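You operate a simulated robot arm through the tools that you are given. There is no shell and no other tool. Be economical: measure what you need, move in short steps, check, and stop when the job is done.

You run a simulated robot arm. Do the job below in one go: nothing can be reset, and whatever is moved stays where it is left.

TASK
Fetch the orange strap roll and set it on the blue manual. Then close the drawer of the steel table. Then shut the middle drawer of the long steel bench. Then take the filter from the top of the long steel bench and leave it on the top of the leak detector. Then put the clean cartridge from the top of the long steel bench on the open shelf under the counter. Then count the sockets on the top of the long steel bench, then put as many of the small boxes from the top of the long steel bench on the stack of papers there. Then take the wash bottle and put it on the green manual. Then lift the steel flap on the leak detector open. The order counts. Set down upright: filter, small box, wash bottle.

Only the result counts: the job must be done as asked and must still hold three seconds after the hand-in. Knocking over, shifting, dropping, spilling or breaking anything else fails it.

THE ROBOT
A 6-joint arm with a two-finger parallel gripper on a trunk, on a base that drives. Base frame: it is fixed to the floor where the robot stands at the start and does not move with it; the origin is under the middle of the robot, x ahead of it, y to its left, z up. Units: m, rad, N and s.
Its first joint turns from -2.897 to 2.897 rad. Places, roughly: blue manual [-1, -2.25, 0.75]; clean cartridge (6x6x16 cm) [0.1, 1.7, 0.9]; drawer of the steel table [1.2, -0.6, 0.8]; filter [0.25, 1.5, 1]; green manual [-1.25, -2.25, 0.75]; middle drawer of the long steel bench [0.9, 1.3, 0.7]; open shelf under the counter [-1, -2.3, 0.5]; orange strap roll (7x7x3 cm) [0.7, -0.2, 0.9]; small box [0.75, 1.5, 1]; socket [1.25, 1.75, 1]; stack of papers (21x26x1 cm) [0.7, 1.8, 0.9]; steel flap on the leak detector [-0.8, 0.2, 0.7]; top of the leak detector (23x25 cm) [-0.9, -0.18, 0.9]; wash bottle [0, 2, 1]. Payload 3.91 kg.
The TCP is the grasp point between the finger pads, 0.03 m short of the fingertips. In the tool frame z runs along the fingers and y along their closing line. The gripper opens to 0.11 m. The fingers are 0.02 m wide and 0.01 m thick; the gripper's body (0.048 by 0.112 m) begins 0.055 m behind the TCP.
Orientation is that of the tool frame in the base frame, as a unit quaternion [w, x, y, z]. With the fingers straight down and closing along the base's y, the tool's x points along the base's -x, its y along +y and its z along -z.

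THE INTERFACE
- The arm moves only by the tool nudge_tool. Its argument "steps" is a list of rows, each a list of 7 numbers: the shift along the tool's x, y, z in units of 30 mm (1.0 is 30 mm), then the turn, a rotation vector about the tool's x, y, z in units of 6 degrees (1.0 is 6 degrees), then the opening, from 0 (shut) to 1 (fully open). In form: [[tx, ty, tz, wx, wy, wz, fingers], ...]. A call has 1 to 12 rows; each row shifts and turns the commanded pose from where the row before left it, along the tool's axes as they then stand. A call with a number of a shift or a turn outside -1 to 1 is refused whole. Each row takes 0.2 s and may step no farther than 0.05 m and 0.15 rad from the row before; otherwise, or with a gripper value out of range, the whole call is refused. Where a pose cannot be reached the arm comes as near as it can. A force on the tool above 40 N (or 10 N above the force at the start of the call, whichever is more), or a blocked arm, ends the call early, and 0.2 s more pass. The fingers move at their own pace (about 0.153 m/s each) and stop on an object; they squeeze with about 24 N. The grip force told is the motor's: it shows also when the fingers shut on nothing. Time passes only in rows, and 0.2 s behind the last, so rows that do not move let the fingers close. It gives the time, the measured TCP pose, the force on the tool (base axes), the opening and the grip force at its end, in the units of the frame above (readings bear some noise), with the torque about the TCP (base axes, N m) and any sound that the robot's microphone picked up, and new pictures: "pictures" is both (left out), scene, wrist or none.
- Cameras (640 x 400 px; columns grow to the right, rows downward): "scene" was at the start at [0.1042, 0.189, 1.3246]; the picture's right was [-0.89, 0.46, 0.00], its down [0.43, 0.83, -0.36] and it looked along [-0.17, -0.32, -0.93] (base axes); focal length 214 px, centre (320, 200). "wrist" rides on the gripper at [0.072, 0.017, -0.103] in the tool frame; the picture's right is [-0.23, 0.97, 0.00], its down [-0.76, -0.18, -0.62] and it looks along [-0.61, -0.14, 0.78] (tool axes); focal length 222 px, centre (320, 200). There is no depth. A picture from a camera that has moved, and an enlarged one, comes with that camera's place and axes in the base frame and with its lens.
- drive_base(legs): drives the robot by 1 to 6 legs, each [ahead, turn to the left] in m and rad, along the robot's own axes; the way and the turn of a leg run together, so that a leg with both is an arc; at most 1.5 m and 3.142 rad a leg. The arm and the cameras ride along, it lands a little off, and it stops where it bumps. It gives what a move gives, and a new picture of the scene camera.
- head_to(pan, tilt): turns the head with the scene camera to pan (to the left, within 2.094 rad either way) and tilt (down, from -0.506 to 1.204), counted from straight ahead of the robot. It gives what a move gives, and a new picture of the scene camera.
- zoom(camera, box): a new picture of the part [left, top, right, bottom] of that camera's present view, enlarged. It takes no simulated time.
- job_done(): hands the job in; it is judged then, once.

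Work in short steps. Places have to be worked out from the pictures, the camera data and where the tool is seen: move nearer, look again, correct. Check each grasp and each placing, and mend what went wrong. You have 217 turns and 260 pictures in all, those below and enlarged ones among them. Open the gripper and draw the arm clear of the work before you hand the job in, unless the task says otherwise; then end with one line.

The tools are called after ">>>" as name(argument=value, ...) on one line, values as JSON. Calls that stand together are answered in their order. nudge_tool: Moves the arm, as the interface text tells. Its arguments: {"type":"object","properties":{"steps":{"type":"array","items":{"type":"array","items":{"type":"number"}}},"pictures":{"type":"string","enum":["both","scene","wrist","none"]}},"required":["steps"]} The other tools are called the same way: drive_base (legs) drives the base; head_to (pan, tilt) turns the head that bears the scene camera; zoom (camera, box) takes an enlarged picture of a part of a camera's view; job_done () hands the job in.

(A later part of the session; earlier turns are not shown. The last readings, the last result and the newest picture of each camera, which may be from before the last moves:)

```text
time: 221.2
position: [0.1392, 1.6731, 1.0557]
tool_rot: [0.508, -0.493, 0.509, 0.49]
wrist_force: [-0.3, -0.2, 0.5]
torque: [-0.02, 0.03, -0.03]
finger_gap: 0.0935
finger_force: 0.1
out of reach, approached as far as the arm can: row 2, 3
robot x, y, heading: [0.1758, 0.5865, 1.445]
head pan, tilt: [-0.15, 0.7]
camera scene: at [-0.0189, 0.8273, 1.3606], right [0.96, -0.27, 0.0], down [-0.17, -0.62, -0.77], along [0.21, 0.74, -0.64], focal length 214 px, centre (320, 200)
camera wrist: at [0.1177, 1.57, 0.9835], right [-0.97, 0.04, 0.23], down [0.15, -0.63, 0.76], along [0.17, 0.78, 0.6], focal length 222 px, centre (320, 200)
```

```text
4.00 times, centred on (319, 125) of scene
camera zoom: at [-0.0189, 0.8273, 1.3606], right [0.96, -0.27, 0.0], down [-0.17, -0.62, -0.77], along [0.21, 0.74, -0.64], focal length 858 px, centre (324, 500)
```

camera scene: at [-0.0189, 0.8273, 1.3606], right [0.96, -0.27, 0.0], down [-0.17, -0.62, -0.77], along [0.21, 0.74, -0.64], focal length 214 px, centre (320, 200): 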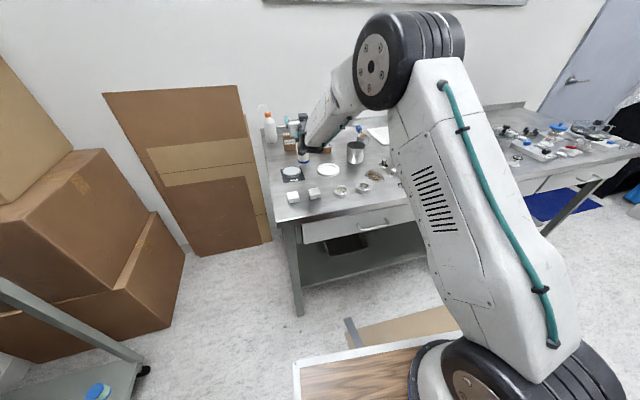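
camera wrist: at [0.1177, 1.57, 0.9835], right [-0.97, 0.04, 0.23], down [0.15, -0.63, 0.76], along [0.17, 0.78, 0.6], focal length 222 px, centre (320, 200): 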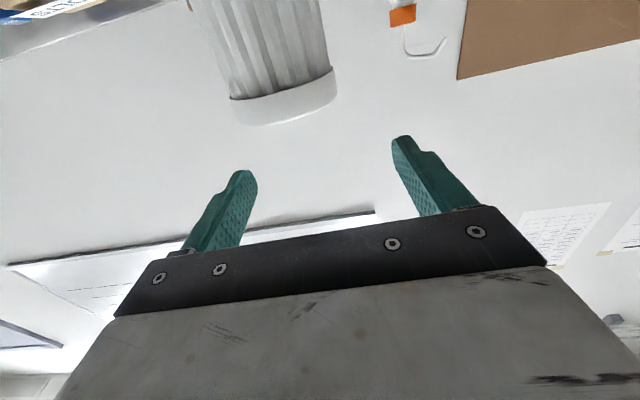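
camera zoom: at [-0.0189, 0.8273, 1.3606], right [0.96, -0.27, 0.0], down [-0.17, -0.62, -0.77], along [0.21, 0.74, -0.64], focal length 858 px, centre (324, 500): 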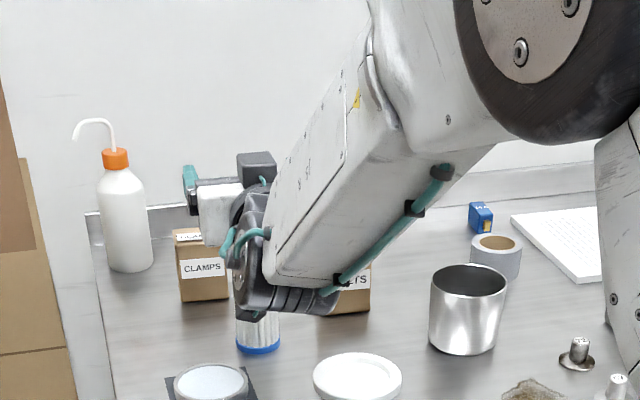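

The cartridge appears at about (0.152, 1.70), slightly ahead and right. I adjust before descending.

>>> nudge_tool(steps=[[-0.3, -0.45, 0.8, 0, 0, 0, 0.9], [0.6, 0, 0, 0, 0, 0, 0.9], [0.6, 0, 0, 0, 0, 0, 0.9]])

```text
time: 222.0
position: [0.1349, 1.6995, 1.0297]
tool_rot: [0.509, -0.492, 0.509, 0.49]
wrist_force: [-0.7, -1.0, 0.0]
torque: [-0.05, 0.02, 0.02]
finger_gap: 0.099
finger_force: 0.0
out of reach, approached as far as the arm can: row 1, 2, 3
robot x, y, heading: [0.1739, 0.5825, 1.443]
head pan, tilt: [-0.15, 0.7]
camera scene: at [-0.019, 0.8274, 1.3606], right [0.96, -0.27, 0.0], down [-0.17, -0.62, -0.76], along [0.21, 0.74, -0.64], focal length 214 px, centre (320, 200)
camera wrist: at [0.1147, 1.5963, 0.9584], right [-0.97, 0.04, 0.23], down [0.15, -0.63, 0.76], along [0.17, 0.78, 0.6], focal length 222 px, centre (320, 200)
```

scene: 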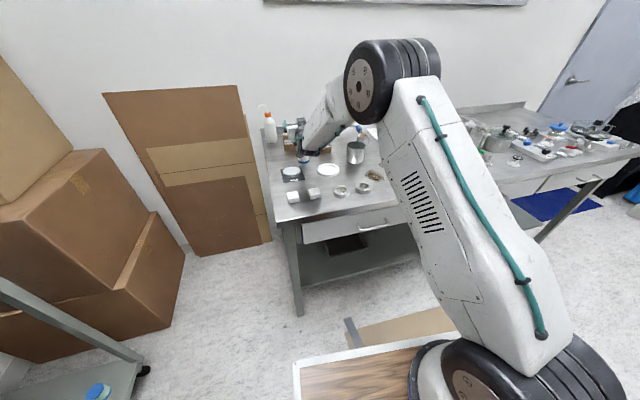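
wrist: 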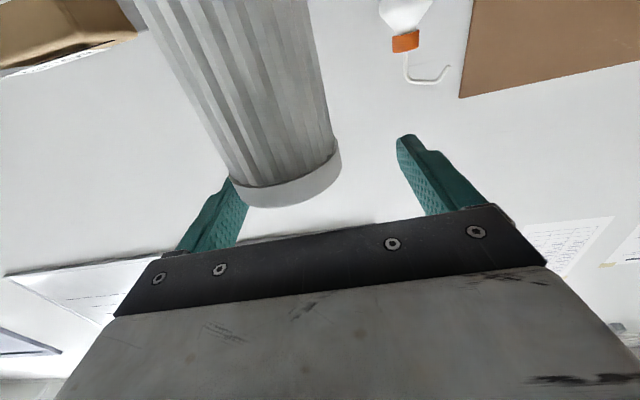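

The wrist is near a joint limit and drifts left. I rise a bit, yaw the tool about 9° left to free it, and shift right.

>>> nudge_tool(steps=[[-0.9, 0, 0, 0, 0, 0, 0.95], [0, 0, 0, -1, 0, 0, 0.95], [0, 0, 0, -0.5, 0, 0, 0.95], [0, -0.7, 0, 0, 0, 0, 0.95]], pictures="wrist")

```text
time: 223.0
position: [0.1473, 1.701, 1.0593]
tool_rot: [0.509, -0.492, 0.51, 0.489]
wrist_force: [-0.2, -0.2, 0.0]
torque: [-0.03, -0.03, 0.01]
finger_gap: 0.1045
finger_force: 0.1
out of reach, approached as far as the arm can: row 2, 3, 4
robot x, y, heading: [0.1758, 0.5846, 1.447]
head pan, tilt: [-0.15, 0.7]
camera wrist: at [0.1256, 1.5968, 0.9886], right [-0.97, 0.04, 0.23], down [0.15, -0.63, 0.77], along [0.17, 0.78, 0.6], focal length 222 px, centre (320, 200)
```

wrist: 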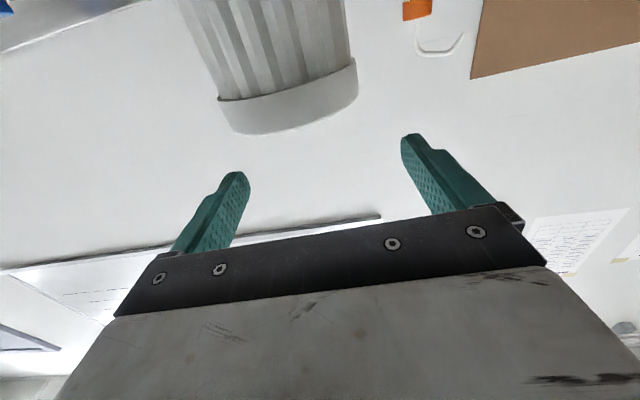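

The limit comes from the arm's azimuth, so I'll shift the base to the right along the bench. First I raise and draw back the tool.

>>> nudge_tool(steps=[[-1, 0, 0, 0, 0, 0, 0.95], [-1, 0, -0.5, 0, 0, 0, 0.95], [-1, 0, -0.8, 0, 0, 0, 0.95], [-1, 0, -0.8, 0, 0, 0, 0.95], [-1, 0, -0.8, 0, 0, 0, 0.95], [-1, 0, -0.8, 0, 0, 0, 0.95], [-1, 0, -0.8, 0, 0, 0, 0.95]], pictures="none")

>>> drive_base(legs=[[0.17, 0], [0, -1.447], [0.27, 0], [0, 1.571]])

>>> head_to(pan=0.1, tilt=0.75)

```text
time: 224.6
position: [0.1417, 1.5663, 1.2699]
tool_rot: [0.506, -0.496, 0.507, 0.492]
wrist_force: [-0.2, 0.6, -0.9]
torque: [0.06, 0.02, 0.01]
finger_gap: 0.1044
finger_force: 0.1
robot x, y, heading: [0.1766, 0.5871, 1.445]
head pan, tilt: [-0.15, 0.7]
```

```text
time: 235.0
position: [0.2998, 1.7217, 1.2697]
tool_rot: [-0.471, 0.529, -0.471, -0.526]
wrist_force: [0.0, 0.5, -0.5]
torque: [-0.03, 0.0, -0.02]
finger_gap: 0.1045
finger_force: 0.0
robot x, y, heading: [0.4683, 0.7543, 1.583]
head pan, tilt: [-0.15, 0.7]
camera scene: at [0.2433, 0.9696, 1.3605], right [0.99, -0.14, 0.0], down [-0.09, -0.64, -0.76], along [0.1, 0.76, -0.64], focal length 214 px, centre (320, 200)
```

scene: 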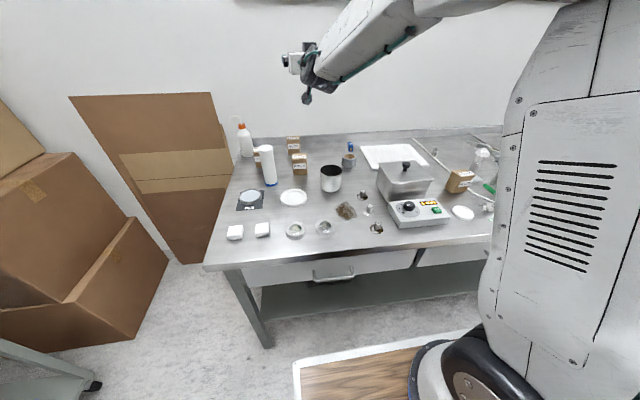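

```text
time: 235.8
position: [0.2986, 1.7226, 1.2699]
tool_rot: [-0.471, 0.528, -0.471, -0.526]
wrist_force: [-0.1, -0.3, -1.0]
torque: [0.0, -0.01, 0.0]
finger_gap: 0.1045
finger_force: 0.1
robot x, y, heading: [0.4635, 0.7569, 1.581]
head pan, tilt: [0.099, 0.75]
camera scene: at [0.2225, 0.9677, 1.3563], right [0.99, 0.11, 0.0], down [0.08, -0.68, -0.73], along [-0.08, 0.73, -0.68], focal length 214 px, centre (320, 200)
```

scene: 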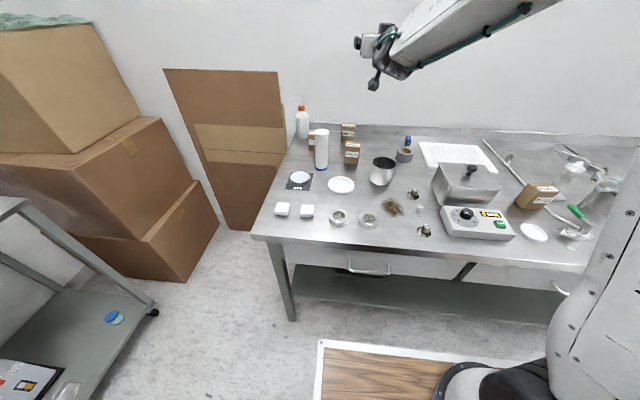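

>>> zoom(camera="scene", box=[275, 95, 435, 225])

```text
3.08 times, centred on (355, 160) of scene
camera zoom: at [0.2225, 0.9677, 1.3563], right [0.99, 0.11, 0.0], down [0.08, -0.68, -0.73], along [-0.08, 0.73, -0.68], focal length 660 px, centre (212, 323)
```

zoom: 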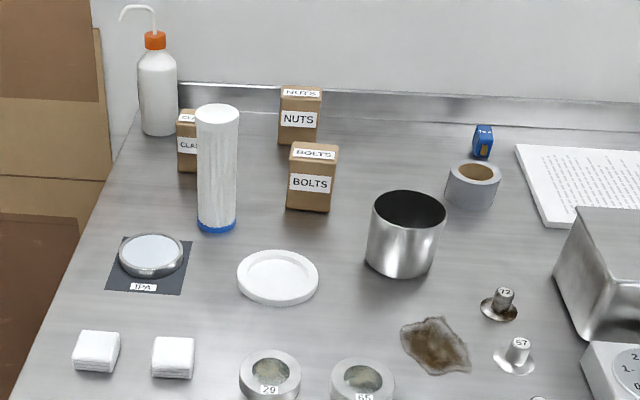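

Cartridge centre now reads (0.15, 1.687), top ≈ 1.02. I move over it and descend to just above.

>>> nudge_tool(steps=[[0, 1, -0.12, 0, 0, 0, 0.95], [0, 1, -0.12, 0, 0, 0, 0.95], [0, 1, -0.12, 0, 0, 0, 0.95], [0, 1, -0.12, 0, 0, 0, 0.95], [0, 1, -0.12, 0, 0, 0, 0.95], [1, 0, 0, 0, 0, 0, 0.95], [1, 0, 0, 0, 0, 0, 0.95], [1, 0, 0, 0, 0, 0, 0.95], [1, 0, 0, 0, 0, 0, 0.95], [1, 0, 0, 0, 0, 0, 0.95], [1, 0, 0, 0, 0, 0, 0.95], [1, 0, 0, 0, 0, 0, 0.95]])

>>> zoom(camera="scene", box=[275, 95, 435, 225])

```text
time: 238.4
position: [0.1515, 1.6887, 1.061]
tool_rot: [-0.471, 0.528, -0.471, -0.527]
wrist_force: [0.2, 0.6, -0.4]
torque: [-0.02, -0.02, -0.02]
finger_gap: 0.1044
finger_force: 0.1
robot x, y, heading: [0.4717, 0.7566, 1.582]
head pan, tilt: [0.099, 0.75]
camera scene: at [0.2225, 0.9675, 1.3563], right [0.99, 0.11, 0.0], down [0.08, -0.68, -0.73], along [-0.08, 0.73, -0.68], focal length 214 px, centre (320, 200)
camera wrist: at [0.146, 1.5842, 0.9884], right [-0.97, -0.11, 0.23], down [0.24, -0.6, 0.76], along [0.05, 0.79, 0.61], focal length 222 px, centre (320, 200)
```

scene: 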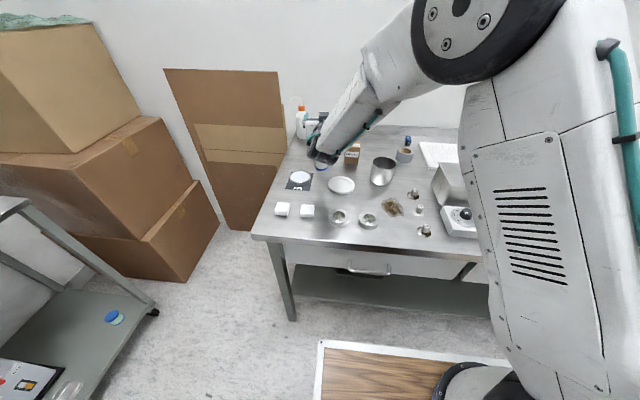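
wrist: 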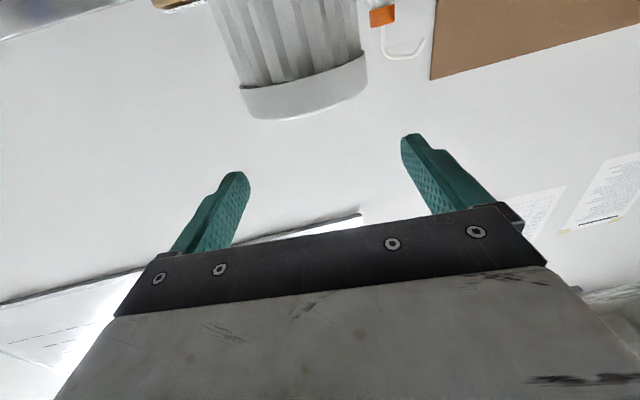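

```text
3.08 times, centred on (355, 160) of scene
camera zoom: at [0.2225, 0.9675, 1.3563], right [0.99, 0.11, 0.0], down [0.08, -0.68, -0.73], along [-0.08, 0.73, -0.68], focal length 660 px, centre (212, 323)
```

zoom: 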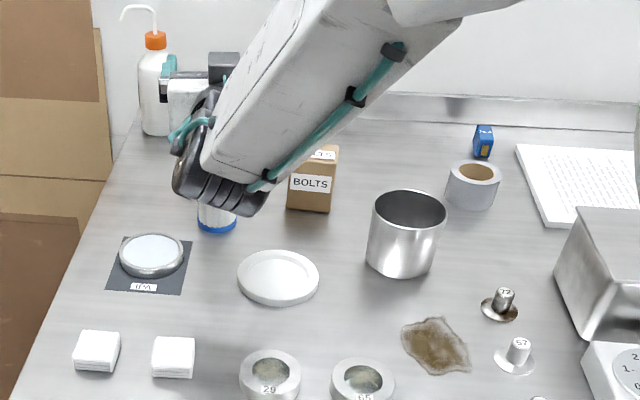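

The cartridge is centred between the fingers. I lower to z ≈ 0.985 and check.

>>> nudge_tool(steps=[[0.85, 0.1, 0, 0, 0, 0, 0.95], [0.85, 0, 0, 0, 0, 0, 0.95], [0.8, 0, 0, 0, 0, 0, 0.95]])

```text
time: 239.2
position: [0.1498, 1.6873, 0.9857]
tool_rot: [-0.472, 0.528, -0.472, -0.526]
wrist_force: [-0.7, -0.1, -0.6]
torque: [-0.02, 0.04, 0.01]
finger_gap: 0.1046
finger_force: 0.0
robot x, y, heading: [0.4688, 0.7536, 1.582]
head pan, tilt: [0.099, 0.75]
camera scene: at [0.2224, 0.9676, 1.3563], right [0.99, 0.11, 0.0], down [0.08, -0.68, -0.73], along [-0.08, 0.73, -0.68], focal length 214 px, centre (320, 200)
camera wrist: at [0.1444, 1.5815, 0.914], right [-0.97, -0.11, 0.23], down [0.24, -0.6, 0.76], along [0.05, 0.79, 0.61], focal length 222 px, centre (320, 200)
```

scene: 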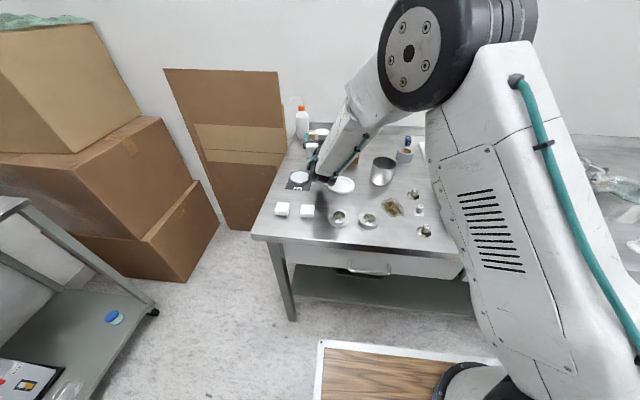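
wrist: 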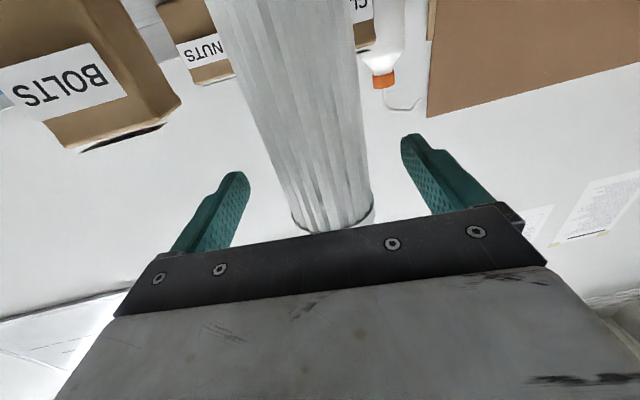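

The cartridge stands between the fingers. I close and lift.

>>> nudge_tool(steps=[[0, 0, 0, 0, 0, 0, 0], [0, 0, 0, 0, 0, 0, 0], [0, 0, 0, 0, 0, 0, 0], [-0.5, 0, 0, 0, 0, 0, 0], [-1, 0, 0, 0, 0, 0, 0], [-1, 0, 0, 0, 0, 0, 0]])

```text
time: 240.6
position: [0.147, 1.6885, 1.059]
tool_rot: [-0.471, 0.528, -0.471, -0.526]
wrist_force: [0.3, -0.2, -1.6]
torque: [0.05, -0.01, 0.01]
finger_gap: 0.0507
finger_force: 24.6
robot x, y, heading: [0.4673, 0.7555, 1.583]
head pan, tilt: [0.099, 0.75]
camera scene: at [0.2222, 0.968, 1.3562], right [0.99, 0.11, 0.0], down [0.08, -0.68, -0.73], along [-0.08, 0.73, -0.68], focal length 214 px, centre (320, 200)
camera wrist: at [0.1429, 1.5829, 0.9877], right [-0.97, -0.11, 0.22], down [0.24, -0.6, 0.76], along [0.05, 0.79, 0.6], focal length 222 px, centre (320, 200)
```

scene: 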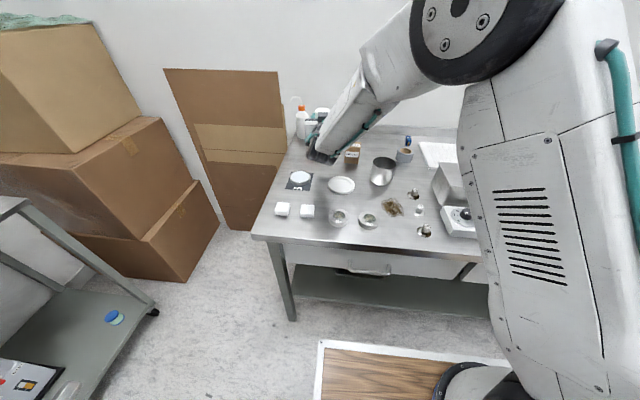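
wrist: 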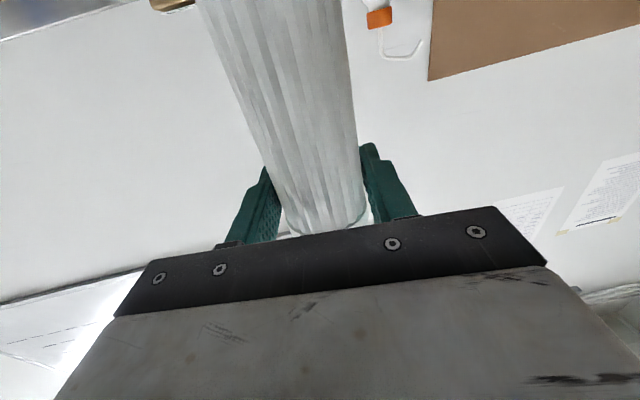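

The cartridge is held. I raise it, draw in, and drive back toward the counter.

>>> nudge_tool(steps=[[-1, 0, 0, 0, 0, 0, 0], [-1, 0, 0, 0, 0, 0, 0], [-1, 0, 0, 0, 0, 0, 0], [-1, 0, 0, 0, 0, 0, 0], [-1, 0, -0.5, 0, 0, 0, 0], [-1, 0, -0.8, 0, 0, 0, 0], [-1, 0, -0.8, 0, 0, 0, 0], [-0.8, 0, -0.8, 0, 0, 0, 0]], pictures="none")

>>> drive_base(legs=[[0, 1.56], [0.62, 0], [0, 1.571]])

```text
time: 242.4
position: [0.1596, 1.6017, 1.2957]
tool_rot: [-0.472, 0.529, -0.472, -0.525]
wrist_force: [0.2, 0.7, -0.7]
torque: [0.08, -0.02, 0.02]
finger_gap: 0.0506
finger_force: 23.9
robot x, y, heading: [0.4693, 0.7542, 1.588]
head pan, tilt: [0.099, 0.75]
```

```text
time: 253.3
position: [0.1146, -0.084, 1.2957]
tool_rot: [0.512, 0.487, 0.514, -0.487]
wrist_force: [-0.2, -1.1, -2.3]
torque: [0.03, 0.0, -0.02]
finger_gap: 0.0503
finger_force: 24.4
robot x, y, heading: [-0.1424, 0.7788, -1.62]
head pan, tilt: [0.099, 0.75]
camera scene: at [0.0899, 0.5603, 1.3563], right [-1.0, -0.05, 0.0], down [-0.04, 0.68, -0.73], along [0.04, -0.73, -0.68], focal length 214 px, centre (320, 200)
```

scene: 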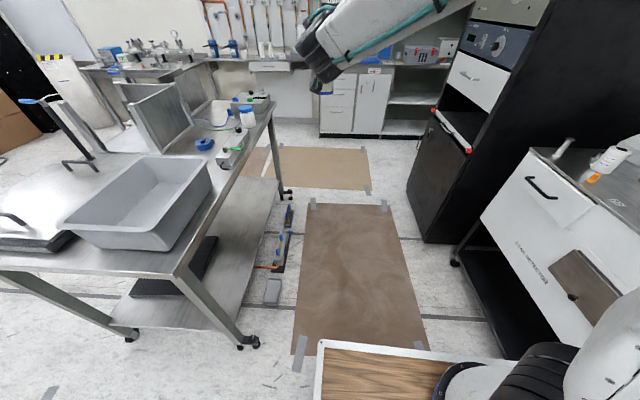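

The aisle is clear along x ≈ -0.2. I drive down it to the counter.

>>> drive_base(legs=[[1.5, 0], [0.42, 0]])

>>> head_to(pan=-0.75, tilt=0.75)

```text
time: 262.9
position: [0.0586, -1.9778, 1.296]
tool_rot: [0.516, 0.483, 0.518, -0.483]
wrist_force: [0.6, -0.2, -1.0]
torque: [0.0, 0.01, 0.03]
finger_gap: 0.0505
finger_force: 24.1
robot x, y, heading: [-0.2152, -1.1215, -1.598]
head pan, tilt: [0.099, 0.75]
camera scene: at [0.0229, -1.3351, 1.3563], right [-1.0, -0.07, 0.0], down [-0.05, 0.68, -0.73], along [0.05, -0.73, -0.68], focal length 214 px, centre (320, 200)
```

scene: 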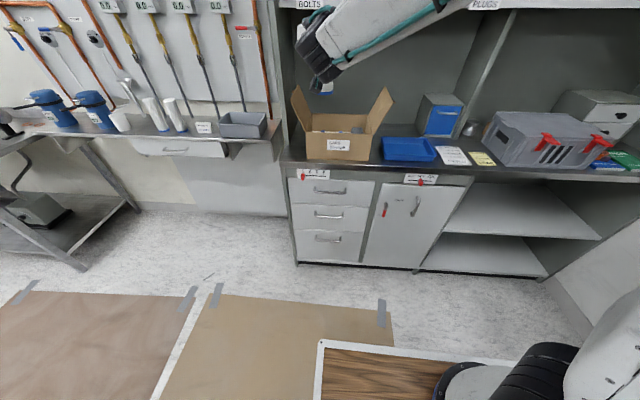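

```text
time: 264.0
position: [0.0579, -1.9785, 1.2957]
tool_rot: [0.517, 0.482, 0.519, -0.482]
wrist_force: [0.4, -0.1, -0.9]
torque: [0.02, 0.0, -0.02]
finger_gap: 0.0504
finger_force: 24.0
robot x, y, heading: [-0.2121, -1.1213, -1.598]
head pan, tilt: [-0.75, 0.75]
camera scene: at [-0.0411, -1.3114, 1.3563], right [-0.71, 0.7, 0.0], down [0.48, 0.49, -0.73], along [-0.51, -0.52, -0.68], focal length 214 px, centre (320, 200)
```

scene: 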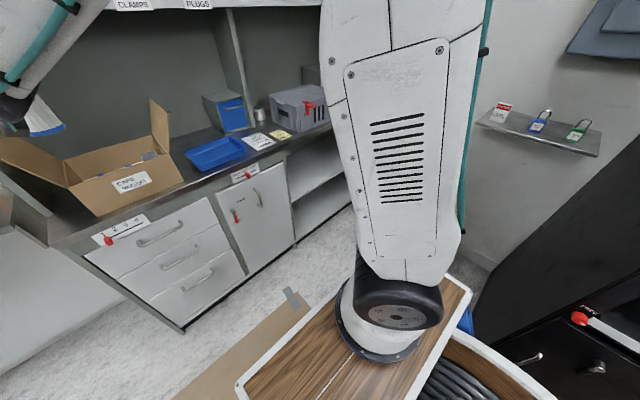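

Shelf geometry: upper open shelf at z ≈ 0.46, x from -0.61 to -1.37, front y ≈ -2.1, counter underside ≈ 0.79. I drive in a bit and turn toward it.

>>> drive_base(legs=[[0, -0.557], [0.27, 0], [0, -0.145]])

>>> head_to(pan=-0.1, tilt=0.8)

```text
time: 268.1
position: [-0.7127, -2.1706, 1.2957]
tool_rot: [0.317, 0.632, 0.319, -0.631]
wrist_force: [0.6, -0.3, -0.3]
torque: [0.02, 0.0, -0.02]
finger_gap: 0.0503
finger_force: 24.0
robot x, y, heading: [-0.3616, -1.3433, -2.307]
head pan, tilt: [-0.75, 0.75]
camera scene: at [-0.3576, -1.5987, 1.3563], right [-0.08, 1.0, 0.0], down [0.68, 0.06, -0.73], along [-0.73, -0.06, -0.68], focal length 214 px, centre (320, 200)
```

scene: 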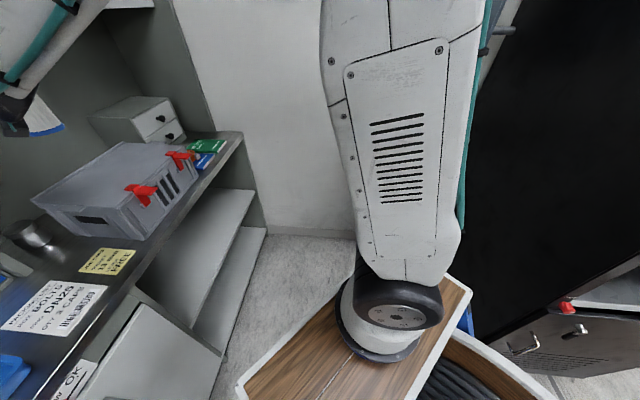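

```text
time: 269.2
position: [-0.7126, -2.17, 1.2965]
tool_rot: [0.318, 0.632, 0.319, -0.631]
wrist_force: [-0.9, 0.5, -0.7]
torque: [0.01, -0.03, -0.02]
finger_gap: 0.0504
finger_force: 24.2
robot x, y, heading: [-0.3602, -1.3396, -2.304]
head pan, tilt: [-0.099, 0.799]
camera scene: at [-0.3349, -1.6458, 1.3523], right [-0.67, 0.74, 0.0], down [0.53, 0.48, -0.7], along [-0.52, -0.47, -0.72], focal length 214 px, centre (320, 200)
```

scene: 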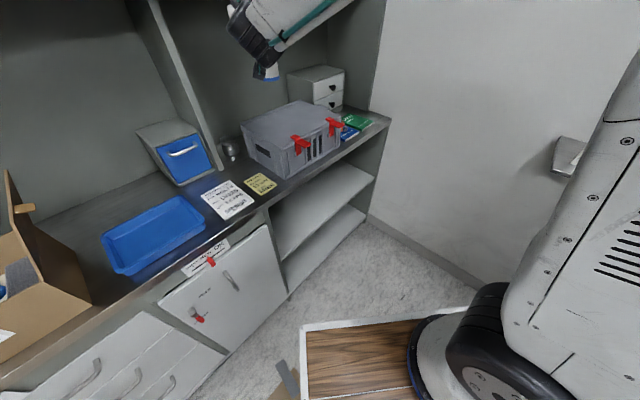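

I'll insert by driving: back up 0.3 m, lower the held cartridge to shelf height outside, then drive forward so it enters the shelf.

>>> drive_base(legs=[[-0.3, 0]])

>>> nudge_tool(steps=[[1, -0.7, 0.15, 0.8, 0, 0, 0], [1, -0.7, 0.2, 0.8, 0, 0, 0], [1, -0.7, 0.2, 0, 0, 0, 0], [1, -0.7, 0.2, 0, 0, 0, 0], [1, -0.7, 0.2, 0, 0, 0, 0], [1, 0, 0, 0, 0, 0, 0], [1, 0, 0, 0, 0, 0, 0], [1, 0, 0, 0, 0, 0, 0], [1, 0, 0, 0, 0, 0, 0], [1, 0, 0, 0, 0, 0, 0], [1, 0, 0, 0, 0, 0, 0], [1, 0, 0, 0, 0, 0, 0]], pictures="scene")

```text
time: 271.2
position: [-0.5175, -1.9519, 1.2968]
tool_rot: [0.316, 0.632, 0.319, -0.631]
wrist_force: [-0.5, 0.6, -1.7]
torque: [0.0, -0.01, -0.01]
finger_gap: 0.0504
finger_force: 24.0
robot x, y, heading: [-0.1602, -1.1225, -2.31]
head pan, tilt: [-0.099, 0.799]
camera scene: at [-0.1371, -1.4271, 1.3523], right [-0.67, 0.74, 0.0], down [0.53, 0.48, -0.7], along [-0.52, -0.47, -0.72], focal length 214 px, centre (320, 200)
```

scene: 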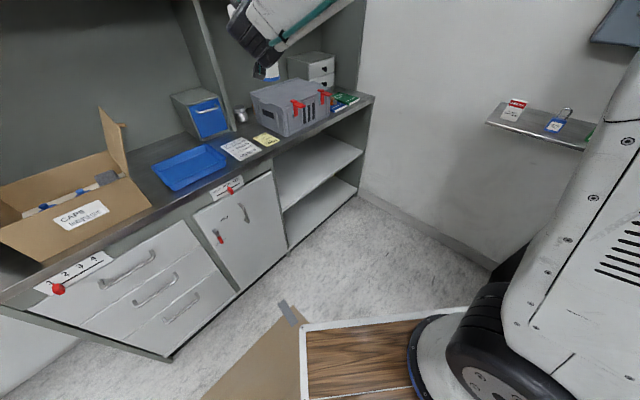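

```text
time: 273.8
position: [-0.6125, -1.8998, 0.9361]
tool_rot: [0.263, 0.656, 0.265, -0.656]
wrist_force: [-0.5, -0.8, -1.1]
torque: [0.01, -0.04, 0.06]
finger_gap: 0.0506
finger_force: 24.3
robot x, y, heading: [-0.1584, -1.1202, -2.306]
head pan, tilt: [-0.099, 0.799]
camera scene: at [-0.137, -1.4269, 1.3523], right [-0.67, 0.74, 0.0], down [0.53, 0.48, -0.7], along [-0.52, -0.47, -0.72], focal length 214 px, centre (320, 200)
```

scene: 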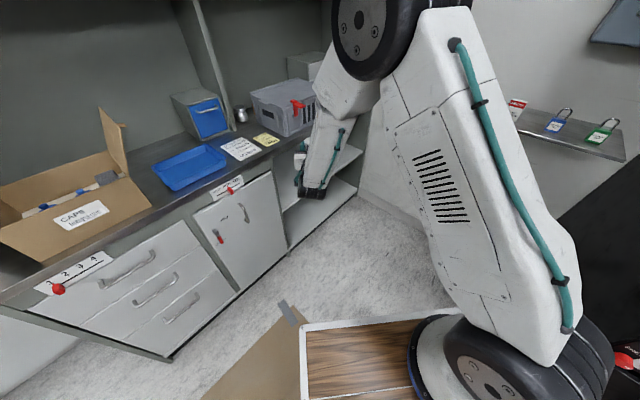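

It goes well. I continue down to z ≈ 0.62.

>>> nudge_tool(steps=[[1, 0, 0.2, 0, 0, 0, 0], [1, 0, 0.2, 0, 0, 0, 0], [1, 0, 0.2, 0, 0, 0, 0], [1, 0, 0.2, 0, 0, 0, 0], [1, 0, 0.2, 0, 0, 0, 0], [1, 0, 0.2, 0, 0, 0, 0], [1, 0, 0.2, 0, 0, 0, 0], [1, 0, 0.2, 0, 0, 0, 0], [1, 0, 0.2, 0, 0, 0, 0], [1, 0, 0.2, 0, 0, 0, 0], [0.5, 0, 0, 0, 0, 0, 0]])

>>> zoom(camera="scene", box=[220, 80, 400, 240])

```text
time: 276.2
position: [-0.656, -1.9658, 0.6307]
tool_rot: [-0.258, -0.656, -0.267, 0.657]
wrist_force: [0.3, 0.7, -1.1]
torque: [-0.01, -0.01, 0.0]
finger_gap: 0.0504
finger_force: 23.5
out of reach, approached as far as the arm can: row 5, 6, 7, 8
robot x, y, heading: [-0.1588, -1.1207, -2.308]
head pan, tilt: [-0.099, 0.799]
camera scene: at [-0.1371, -1.4272, 1.3523], right [-0.67, 0.74, 0.0], down [0.53, 0.48, -0.7], along [-0.52, -0.47, -0.72], focal length 214 px, centre (320, 200)
camera wrist: at [-0.57, -1.9063, 0.5574], right [0.67, -0.71, 0.22], down [0.34, 0.55, 0.77], along [-0.66, -0.44, 0.61], focal length 222 px, centre (320, 200)
```

scene: 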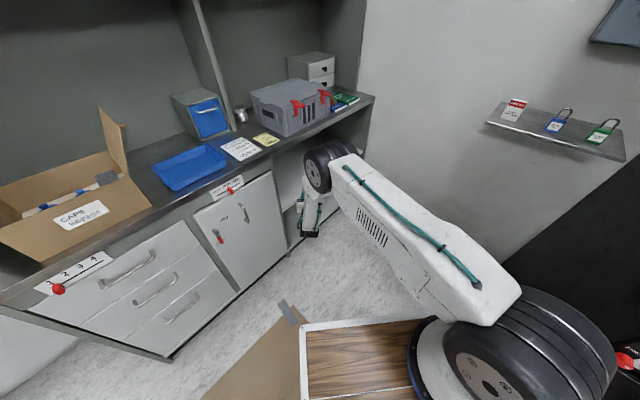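
wrist: 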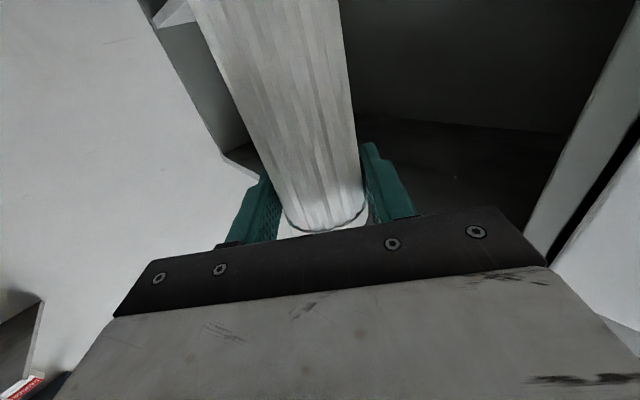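

```text
2.50 times, centred on (310, 160) of scene
camera zoom: at [-0.1371, -1.4272, 1.3523], right [-0.67, 0.74, 0.0], down [0.53, 0.48, -0.7], along [-0.52, -0.47, -0.72], focal length 536 px, centre (345, 300)
```

zoom: 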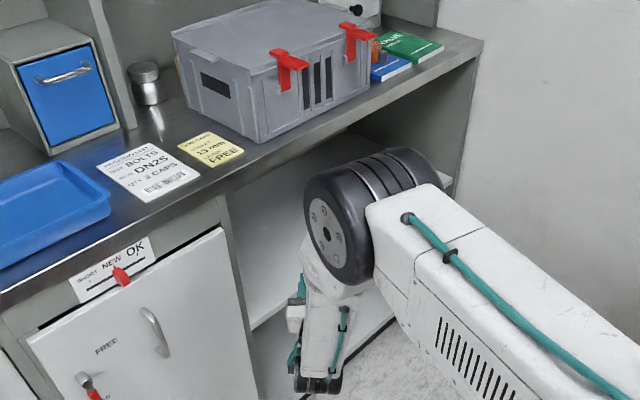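

The elbow will stay about 4 cm short of the counter edge after the insertion. I drive ahead 0.2 m first and check.

>>> drive_base(legs=[[0.2, 0]])

>>> zoom(camera="scene", box=[200, 60, 420, 260])

>>> zoom(camera="wrist", box=[0, 0, 640, 400])

```text
time: 277.8
position: [-0.7952, -2.1142, 0.6296]
tool_rot: [-0.257, -0.656, -0.265, 0.658]
wrist_force: [0.5, 0.3, -1.4]
torque: [-0.02, -0.03, 0.01]
finger_gap: 0.0504
finger_force: 24.1
robot x, y, heading: [-0.3007, -1.2726, -2.308]
head pan, tilt: [-0.099, 0.799]
camera scene: at [-0.2751, -1.5774, 1.3523], right [-0.67, 0.75, 0.0], down [0.53, 0.48, -0.7], along [-0.52, -0.46, -0.72], focal length 214 px, centre (320, 200)
```

scene: 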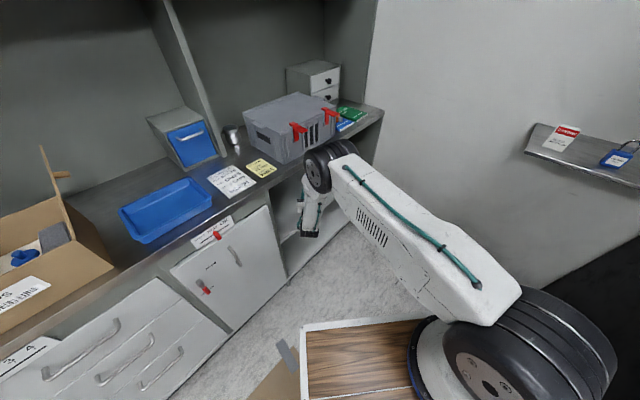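

```text
2.00 times, centred on (310, 160) of scene
camera zoom: at [-0.2751, -1.5774, 1.3523], right [-0.67, 0.75, 0.0], down [0.53, 0.48, -0.7], along [-0.52, -0.46, -0.72], focal length 429 px, centre (340, 280)
```

zoom: 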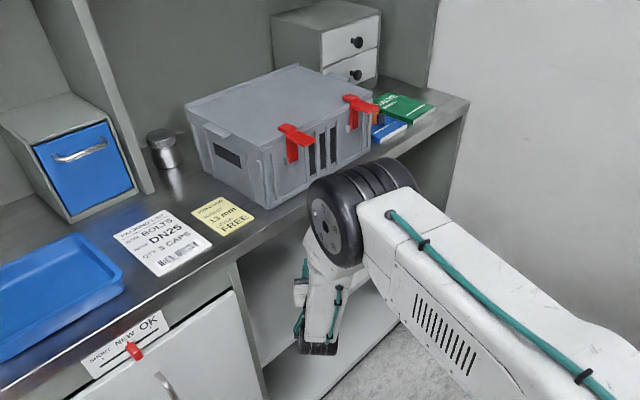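

```text
1.00 times, centred on (320, 200) of wrist (not enlarged: the box is as wide or as high as the picture)
camera zoom: at [-0.7095, -2.0549, 0.5575], right [0.67, -0.71, 0.21], down [0.34, 0.55, 0.77], along [-0.66, -0.44, 0.61], focal length 222 px, centre (320, 200)
```

zoom: 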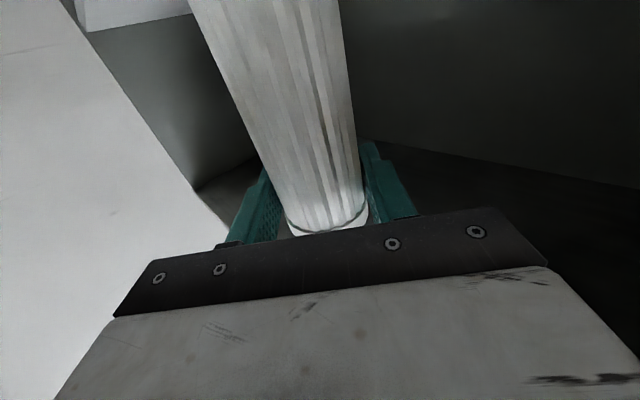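

Still clear. I drive 0.08 m more.

>>> drive_base(legs=[[0.085, 0]])

>>> zoom(camera="scene", box=[230, 80, 390, 260])

```text
time: 278.9
position: [-0.8521, -2.1766, 0.6289]
tool_rot: [-0.256, -0.657, -0.265, 0.658]
wrist_force: [-0.3, -0.8, -1.6]
torque: [-0.02, -0.01, 0.0]
finger_gap: 0.0503
finger_force: 23.0
robot x, y, heading: [-0.3548, -1.3345, -2.313]
head pan, tilt: [-0.099, 0.799]
camera scene: at [-0.3321, -1.6398, 1.3523], right [-0.67, 0.74, 0.0], down [0.53, 0.48, -0.7], along [-0.52, -0.47, -0.72], focal length 214 px, centre (320, 200)
```

scene: 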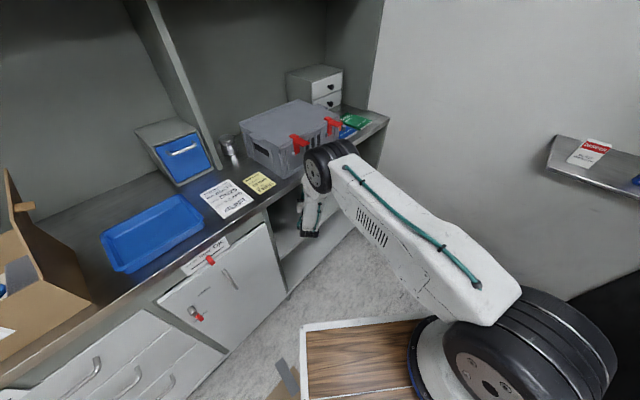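

```text
2.22 times, centred on (310, 170) of scene
camera zoom: at [-0.3321, -1.6398, 1.3523], right [-0.67, 0.74, 0.0], down [0.53, 0.48, -0.7], along [-0.52, -0.47, -0.72], focal length 477 px, centre (342, 267)
```

zoom: 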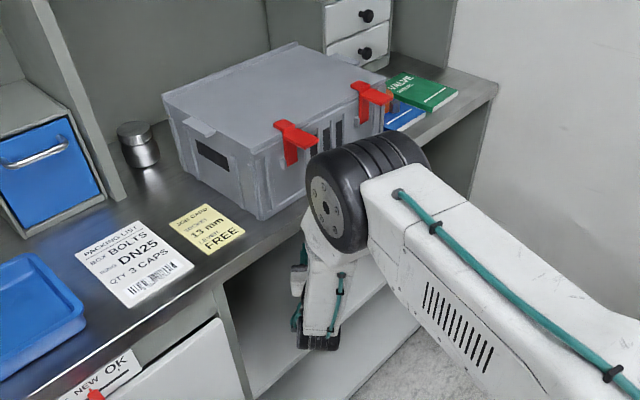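

Now inside the shelf; I lower in 9 mm steps until contact.

>>> nudge_tool(steps=[[0.3, 0, 0, 0, 0, 0, 0], [0.3, 0, 0, 0, 0, 0, 0], [0.3, 0, 0, 0, 0, 0, 0]], pictures="none")

```text
time: 279.7
position: [-0.854, -2.1752, 0.6075]
tool_rot: [-0.258, -0.654, -0.265, 0.66]
wrist_force: [-0.2, 1.9, 19.4]
torque: [-0.19, 0.14, 0.01]
finger_gap: 0.0506
finger_force: 24.4
robot x, y, heading: [-0.3582, -1.3355, -2.311]
head pan, tilt: [-0.099, 0.799]
```

Contact with 19 N almost purely vertical: the cartridge stands on the shelf (z ≈ 0.484). I ease off, open, and look.

>>> nudge_tool(steps=[[-0.1, 0, 0, 0, 0, 0, 0], [0, 0, 0, 0, 0, 0, 0.9], [0, 0, 0, 0, 0, 0, 0.95], [0, 0, 0, 0, 0, 0, 0.95]], pictures="wrist")

```text
time: 280.7
position: [-0.8532, -2.1754, 0.6059]
tool_rot: [-0.256, -0.656, -0.266, 0.658]
wrist_force: [-0.1, 0.1, 0.1]
torque: [-0.01, 0.02, 0.01]
finger_gap: 0.1043
finger_force: 0.0
robot x, y, heading: [-0.3565, -1.3334, -2.318]
head pan, tilt: [-0.099, 0.799]
camera wrist: at [-0.7669, -2.1164, 0.534], right [0.67, -0.71, 0.21], down [0.34, 0.55, 0.77], along [-0.66, -0.44, 0.61], focal length 222 px, centre (320, 200)
```

wrist: 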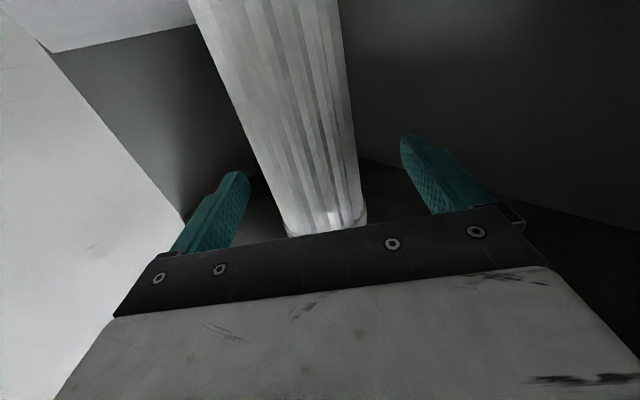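

The cartridge stands free between the open fingers. I back the base straight out.

>>> drive_base(legs=[[-0.3, 0]])

>>> zoom(camera="wrist", box=[0, 0, 640, 400])

>>> zoom(camera="scene", box=[220, 80, 400, 240])

```text
time: 282.7
position: [-0.6502, -1.9547, 0.6067]
tool_rot: [-0.257, -0.656, -0.267, 0.658]
wrist_force: [-0.3, -0.2, 0.1]
torque: [-0.03, 0.01, 0.0]
finger_gap: 0.1044
finger_force: 0.0
robot x, y, heading: [-0.1559, -1.1127, -2.314]
head pan, tilt: [-0.099, 0.799]
camera scene: at [-0.1291, -1.418, 1.3523], right [-0.67, 0.74, 0.0], down [0.53, 0.48, -0.7], along [-0.52, -0.47, -0.72], focal length 214 px, centre (320, 200)
```

scene: 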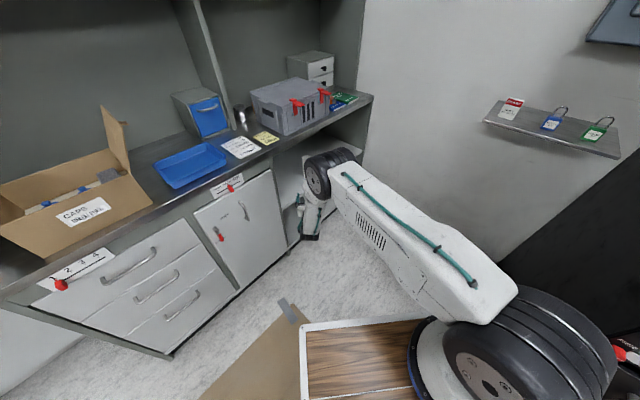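

```text
1.00 times, centred on (320, 200) of wrist (not enlarged: the box is as wide or as high as the picture)
camera zoom: at [-0.5634, -1.8953, 0.5341], right [0.67, -0.71, 0.21], down [0.34, 0.55, 0.77], along [-0.66, -0.44, 0.61], focal length 222 px, centre (320, 200)
```

zoom: 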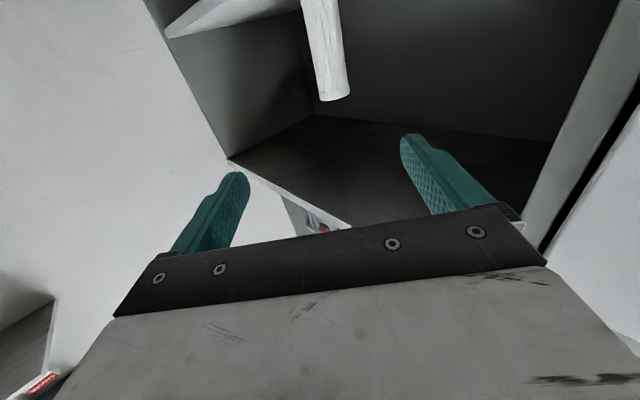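

```text
2.50 times, centred on (310, 160) of scene
camera zoom: at [-0.1291, -1.418, 1.3523], right [-0.67, 0.74, 0.0], down [0.53, 0.48, -0.7], along [-0.52, -0.47, -0.72], focal length 536 px, centre (345, 300)
```

zoom: 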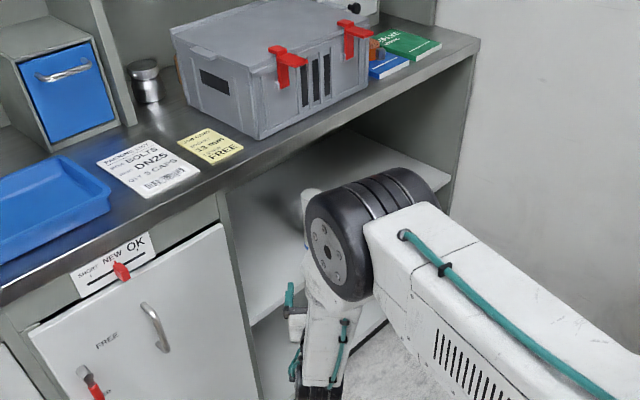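

The cartridge stands in the shelf. I raise the arm the way it came and level the tool downward again.

>>> nudge_tool(steps=[[-1, 0, -0.2, 0, 0, 0, 0.9], [-1, 0, -0.2, 0, 0, 0, 0.9], [-1, 0, -0.2, 0, 0, 0, 0.9], [-1, 0, -0.2, 0, 0, 0, 0.9], [-1, 0, -0.2, 0, 0, 0, 0.9], [-1, 0, -0.2, 0, 0, 0, 0.9], [-1, 0, -0.2, 0, 0, 0, 0.9], [-1, 0, -0.2, 0, 0, 0, 0.9], [-1, 0, -0.2, 0, 0, 0, 0.9], [-1, 0, -0.2, 0, 0, 0, 0.9], [-1, 0, 0, 0, 0, 0, 0.9], [-1, 0, 0, 0, 0, 0, 0.9]], pictures="none")

>>> nudge_tool(steps=[[-1, 0.6, 0, 0, 0, 0, 0.9], [-1, 0.6, 0, 0, 0, 0, 0.9], [-1, 0.6, 0, 0, 0, 0, 0.9], [-1, 0.6, 0, 0, 0, 0, 0.9], [-1, 0.6, 0, 0, 0, 0, 0.9], [-1, 0.6, 0, 0, 0, 0, 0.9], [-1, 0, 0, 0, 0, 0, 0.9], [-1, 0, 0, 0, 0, 0, 0.9], [-1, 0, 0, 0, 0, 0, 0.9], [-1, 0, 0, 0, 0, 0, 0.9], [-1, 0, 0, 0, 0, 0, 0.9]], pictures="none")

>>> nudge_tool(steps=[[0, 0, 0, 0, 1, 0, 0.5], [0, 0, 0, 0, 1, 0, 0.5], [0, 0, 0, 0, 1, 0, 0.5], [0, 0, 0, 0, 1, 0, 0.5], [0, 0, 0, 0, 1, 0, 0.5], [0, 0, 0, 0, 1, 0, 0.5], [0, 0, 0, 0, 1, 0, 0.5], [0, 0, 0, 0, 1, 0, 0.5], [0, 0, 0, 0, 1, 0, 0.5], [0, 0, 0, 0, 1, 0, 0.5], [0, 0, 0, 0, 1, 0, 0.5], [0, 0, 0, 0, 1, 0, 0.5]], pictures="scene")

```text
time: 285.3
position: [-0.6037, -1.9179, 0.9645]
tool_rot: [-0.257, -0.656, -0.266, 0.657]
wrist_force: [-0.1, 0.5, -0.2]
torque: [-0.01, 0.0, 0.01]
finger_gap: 0.0988
finger_force: 0.0
robot x, y, heading: [-0.1527, -1.1133, -2.312]
head pan, tilt: [-0.099, 0.799]
```

```text
time: 287.7
position: [-0.5265, -1.9996, 1.2954]
tool_rot: [-0.255, -0.656, -0.266, 0.658]
wrist_force: [0.0, 0.0, -0.8]
torque: [-0.03, 0.01, 0.0]
finger_gap: 0.0989
finger_force: 0.2
robot x, y, heading: [-0.157, -1.1113, -2.311]
head pan, tilt: [-0.099, 0.799]
```

```text
time: 290.3
position: [-0.5259, -1.9987, 1.2968]
tool_rot: [0.051, 0.918, 0.366, -0.146]
wrist_force: [-0.4, 0.2, 0.9]
torque: [-0.03, -0.01, -0.01]
finger_gap: 0.0549
finger_force: 0.1
robot x, y, heading: [-0.1537, -1.1138, -2.31]
head pan, tilt: [-0.099, 0.799]
camera scene: at [-0.1288, -1.4176, 1.3524], right [-0.67, 0.74, 0.0], down [0.53, 0.48, -0.7], along [-0.52, -0.47, -0.72], focal length 214 px, centre (320, 200)
```

scene: 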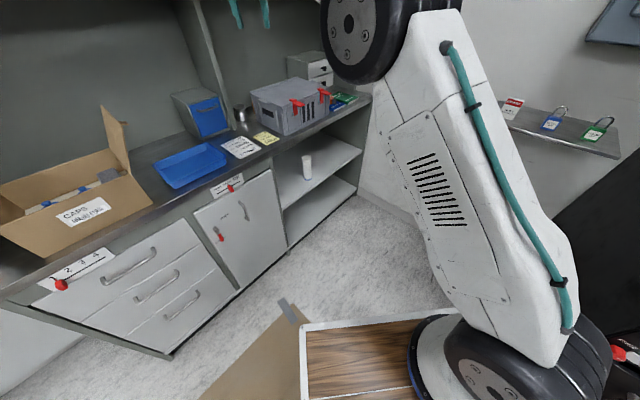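

Cartridge confirmed on the shelf. I finish levelling the tool, draw in, turn round and drive back to the bench.

>>> nudge_tool(steps=[[0, 0, 0, 0, 1, 0, 0.5], [0, 0, 0, 0, 1, 0, 0.5], [0, 0, 0, 0, 0.9, 0, 0.5], [1, 0, 0, 0, 0, 0, 0.5], [1, 0, 0, 0, 0, 0, 0.5], [1, 0, 0, 0, 0, 0, 0.5], [1, 0, 0, 0, 0, 0, 0.5]], pictures="none")

>>> drive_base(legs=[[0, 2.0], [0, 1.89], [1.5, 0], [0.37, 0]])

```text
time: 291.9
position: [-0.4324, -1.8914, 1.2752]
tool_rot: [-0.005, 0.93, 0.368, -0.006]
wrist_force: [-0.6, -0.9, -1.5]
torque: [0.0, -0.04, -0.01]
finger_gap: 0.0554
finger_force: 0.1
out of reach, approached as far as the arm can: row 2, 3
robot x, y, heading: [-0.1569, -1.1146, -2.308]
head pan, tilt: [-0.099, 0.799]
```

```text
time: 310.4
position: [-0.401, 1.5134, 1.2762]
tool_rot: [0.008, -0.673, 0.739, -0.001]
wrist_force: [-0.3, -0.3, -0.5]
torque: [-0.02, 0.0, -0.03]
finger_gap: 0.0549
finger_force: 0.0
robot x, y, heading: [-0.0958, 0.7432, 1.548]
head pan, tilt: [-0.099, 0.799]
camera scene: at [-0.3177, 0.9629, 1.3523], right [0.99, -0.12, 0.0], down [-0.08, -0.71, -0.7], along [0.08, 0.69, -0.72], focal length 214 px, centre (320, 200)
```

scene: 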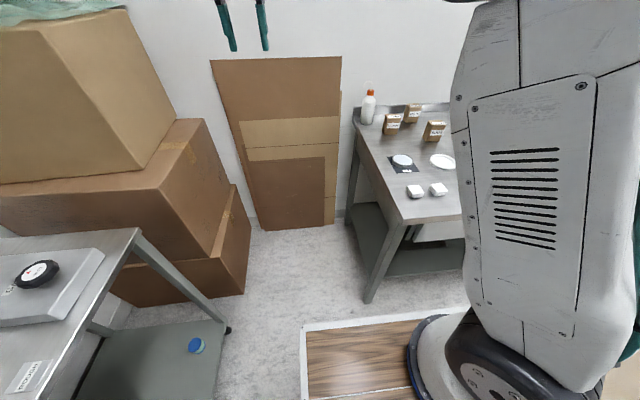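

I shift right along the bench to about x = 0.75 and face it.

>>> drive_base(legs=[[0, -1.55], [0.85, 0]])

>>> head_to(pan=1.2, tilt=0.6)

```text
time: 318.7
position: [1.5041, 1.0975, 1.2775]
tool_rot: [0.004, 0.025, 1.0, -0.008]
wrist_force: [0.4, -0.1, -0.4]
torque: [-0.01, 0.0, -0.01]
finger_gap: 0.055
finger_force: 0.0
robot x, y, heading: [0.7435, 0.7599, 0.022]
head pan, tilt: [-0.099, 0.799]
camera scene: at [0.9532, 0.9949, 1.3523], right [-0.07, -1.0, 0.0], down [-0.71, 0.05, -0.7], along [0.7, -0.05, -0.72], focal length 214 px, centre (320, 200)
```

scene: 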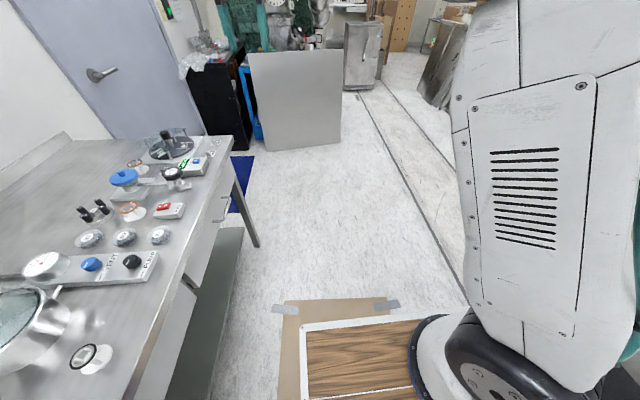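

```text
time: 320.1
position: [1.5042, 1.0995, 1.2771]
tool_rot: [0.004, 0.024, 1.0, -0.007]
wrist_force: [0.9, -0.5, 0.0]
torque: [0.02, 0.01, 0.0]
finger_gap: 0.0549
finger_force: 0.0
robot x, y, heading: [0.7481, 0.7554, 0.022]
head pan, tilt: [1.201, 0.6]
camera scene: at [0.9027, 1.0841, 1.3692], right [0.94, -0.34, 0.0], down [-0.19, -0.53, -0.82], along [0.28, 0.78, -0.57], focal length 214 px, centre (320, 200)
```

scene: 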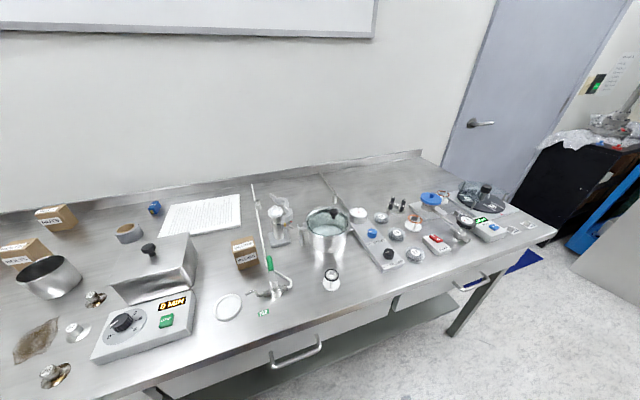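

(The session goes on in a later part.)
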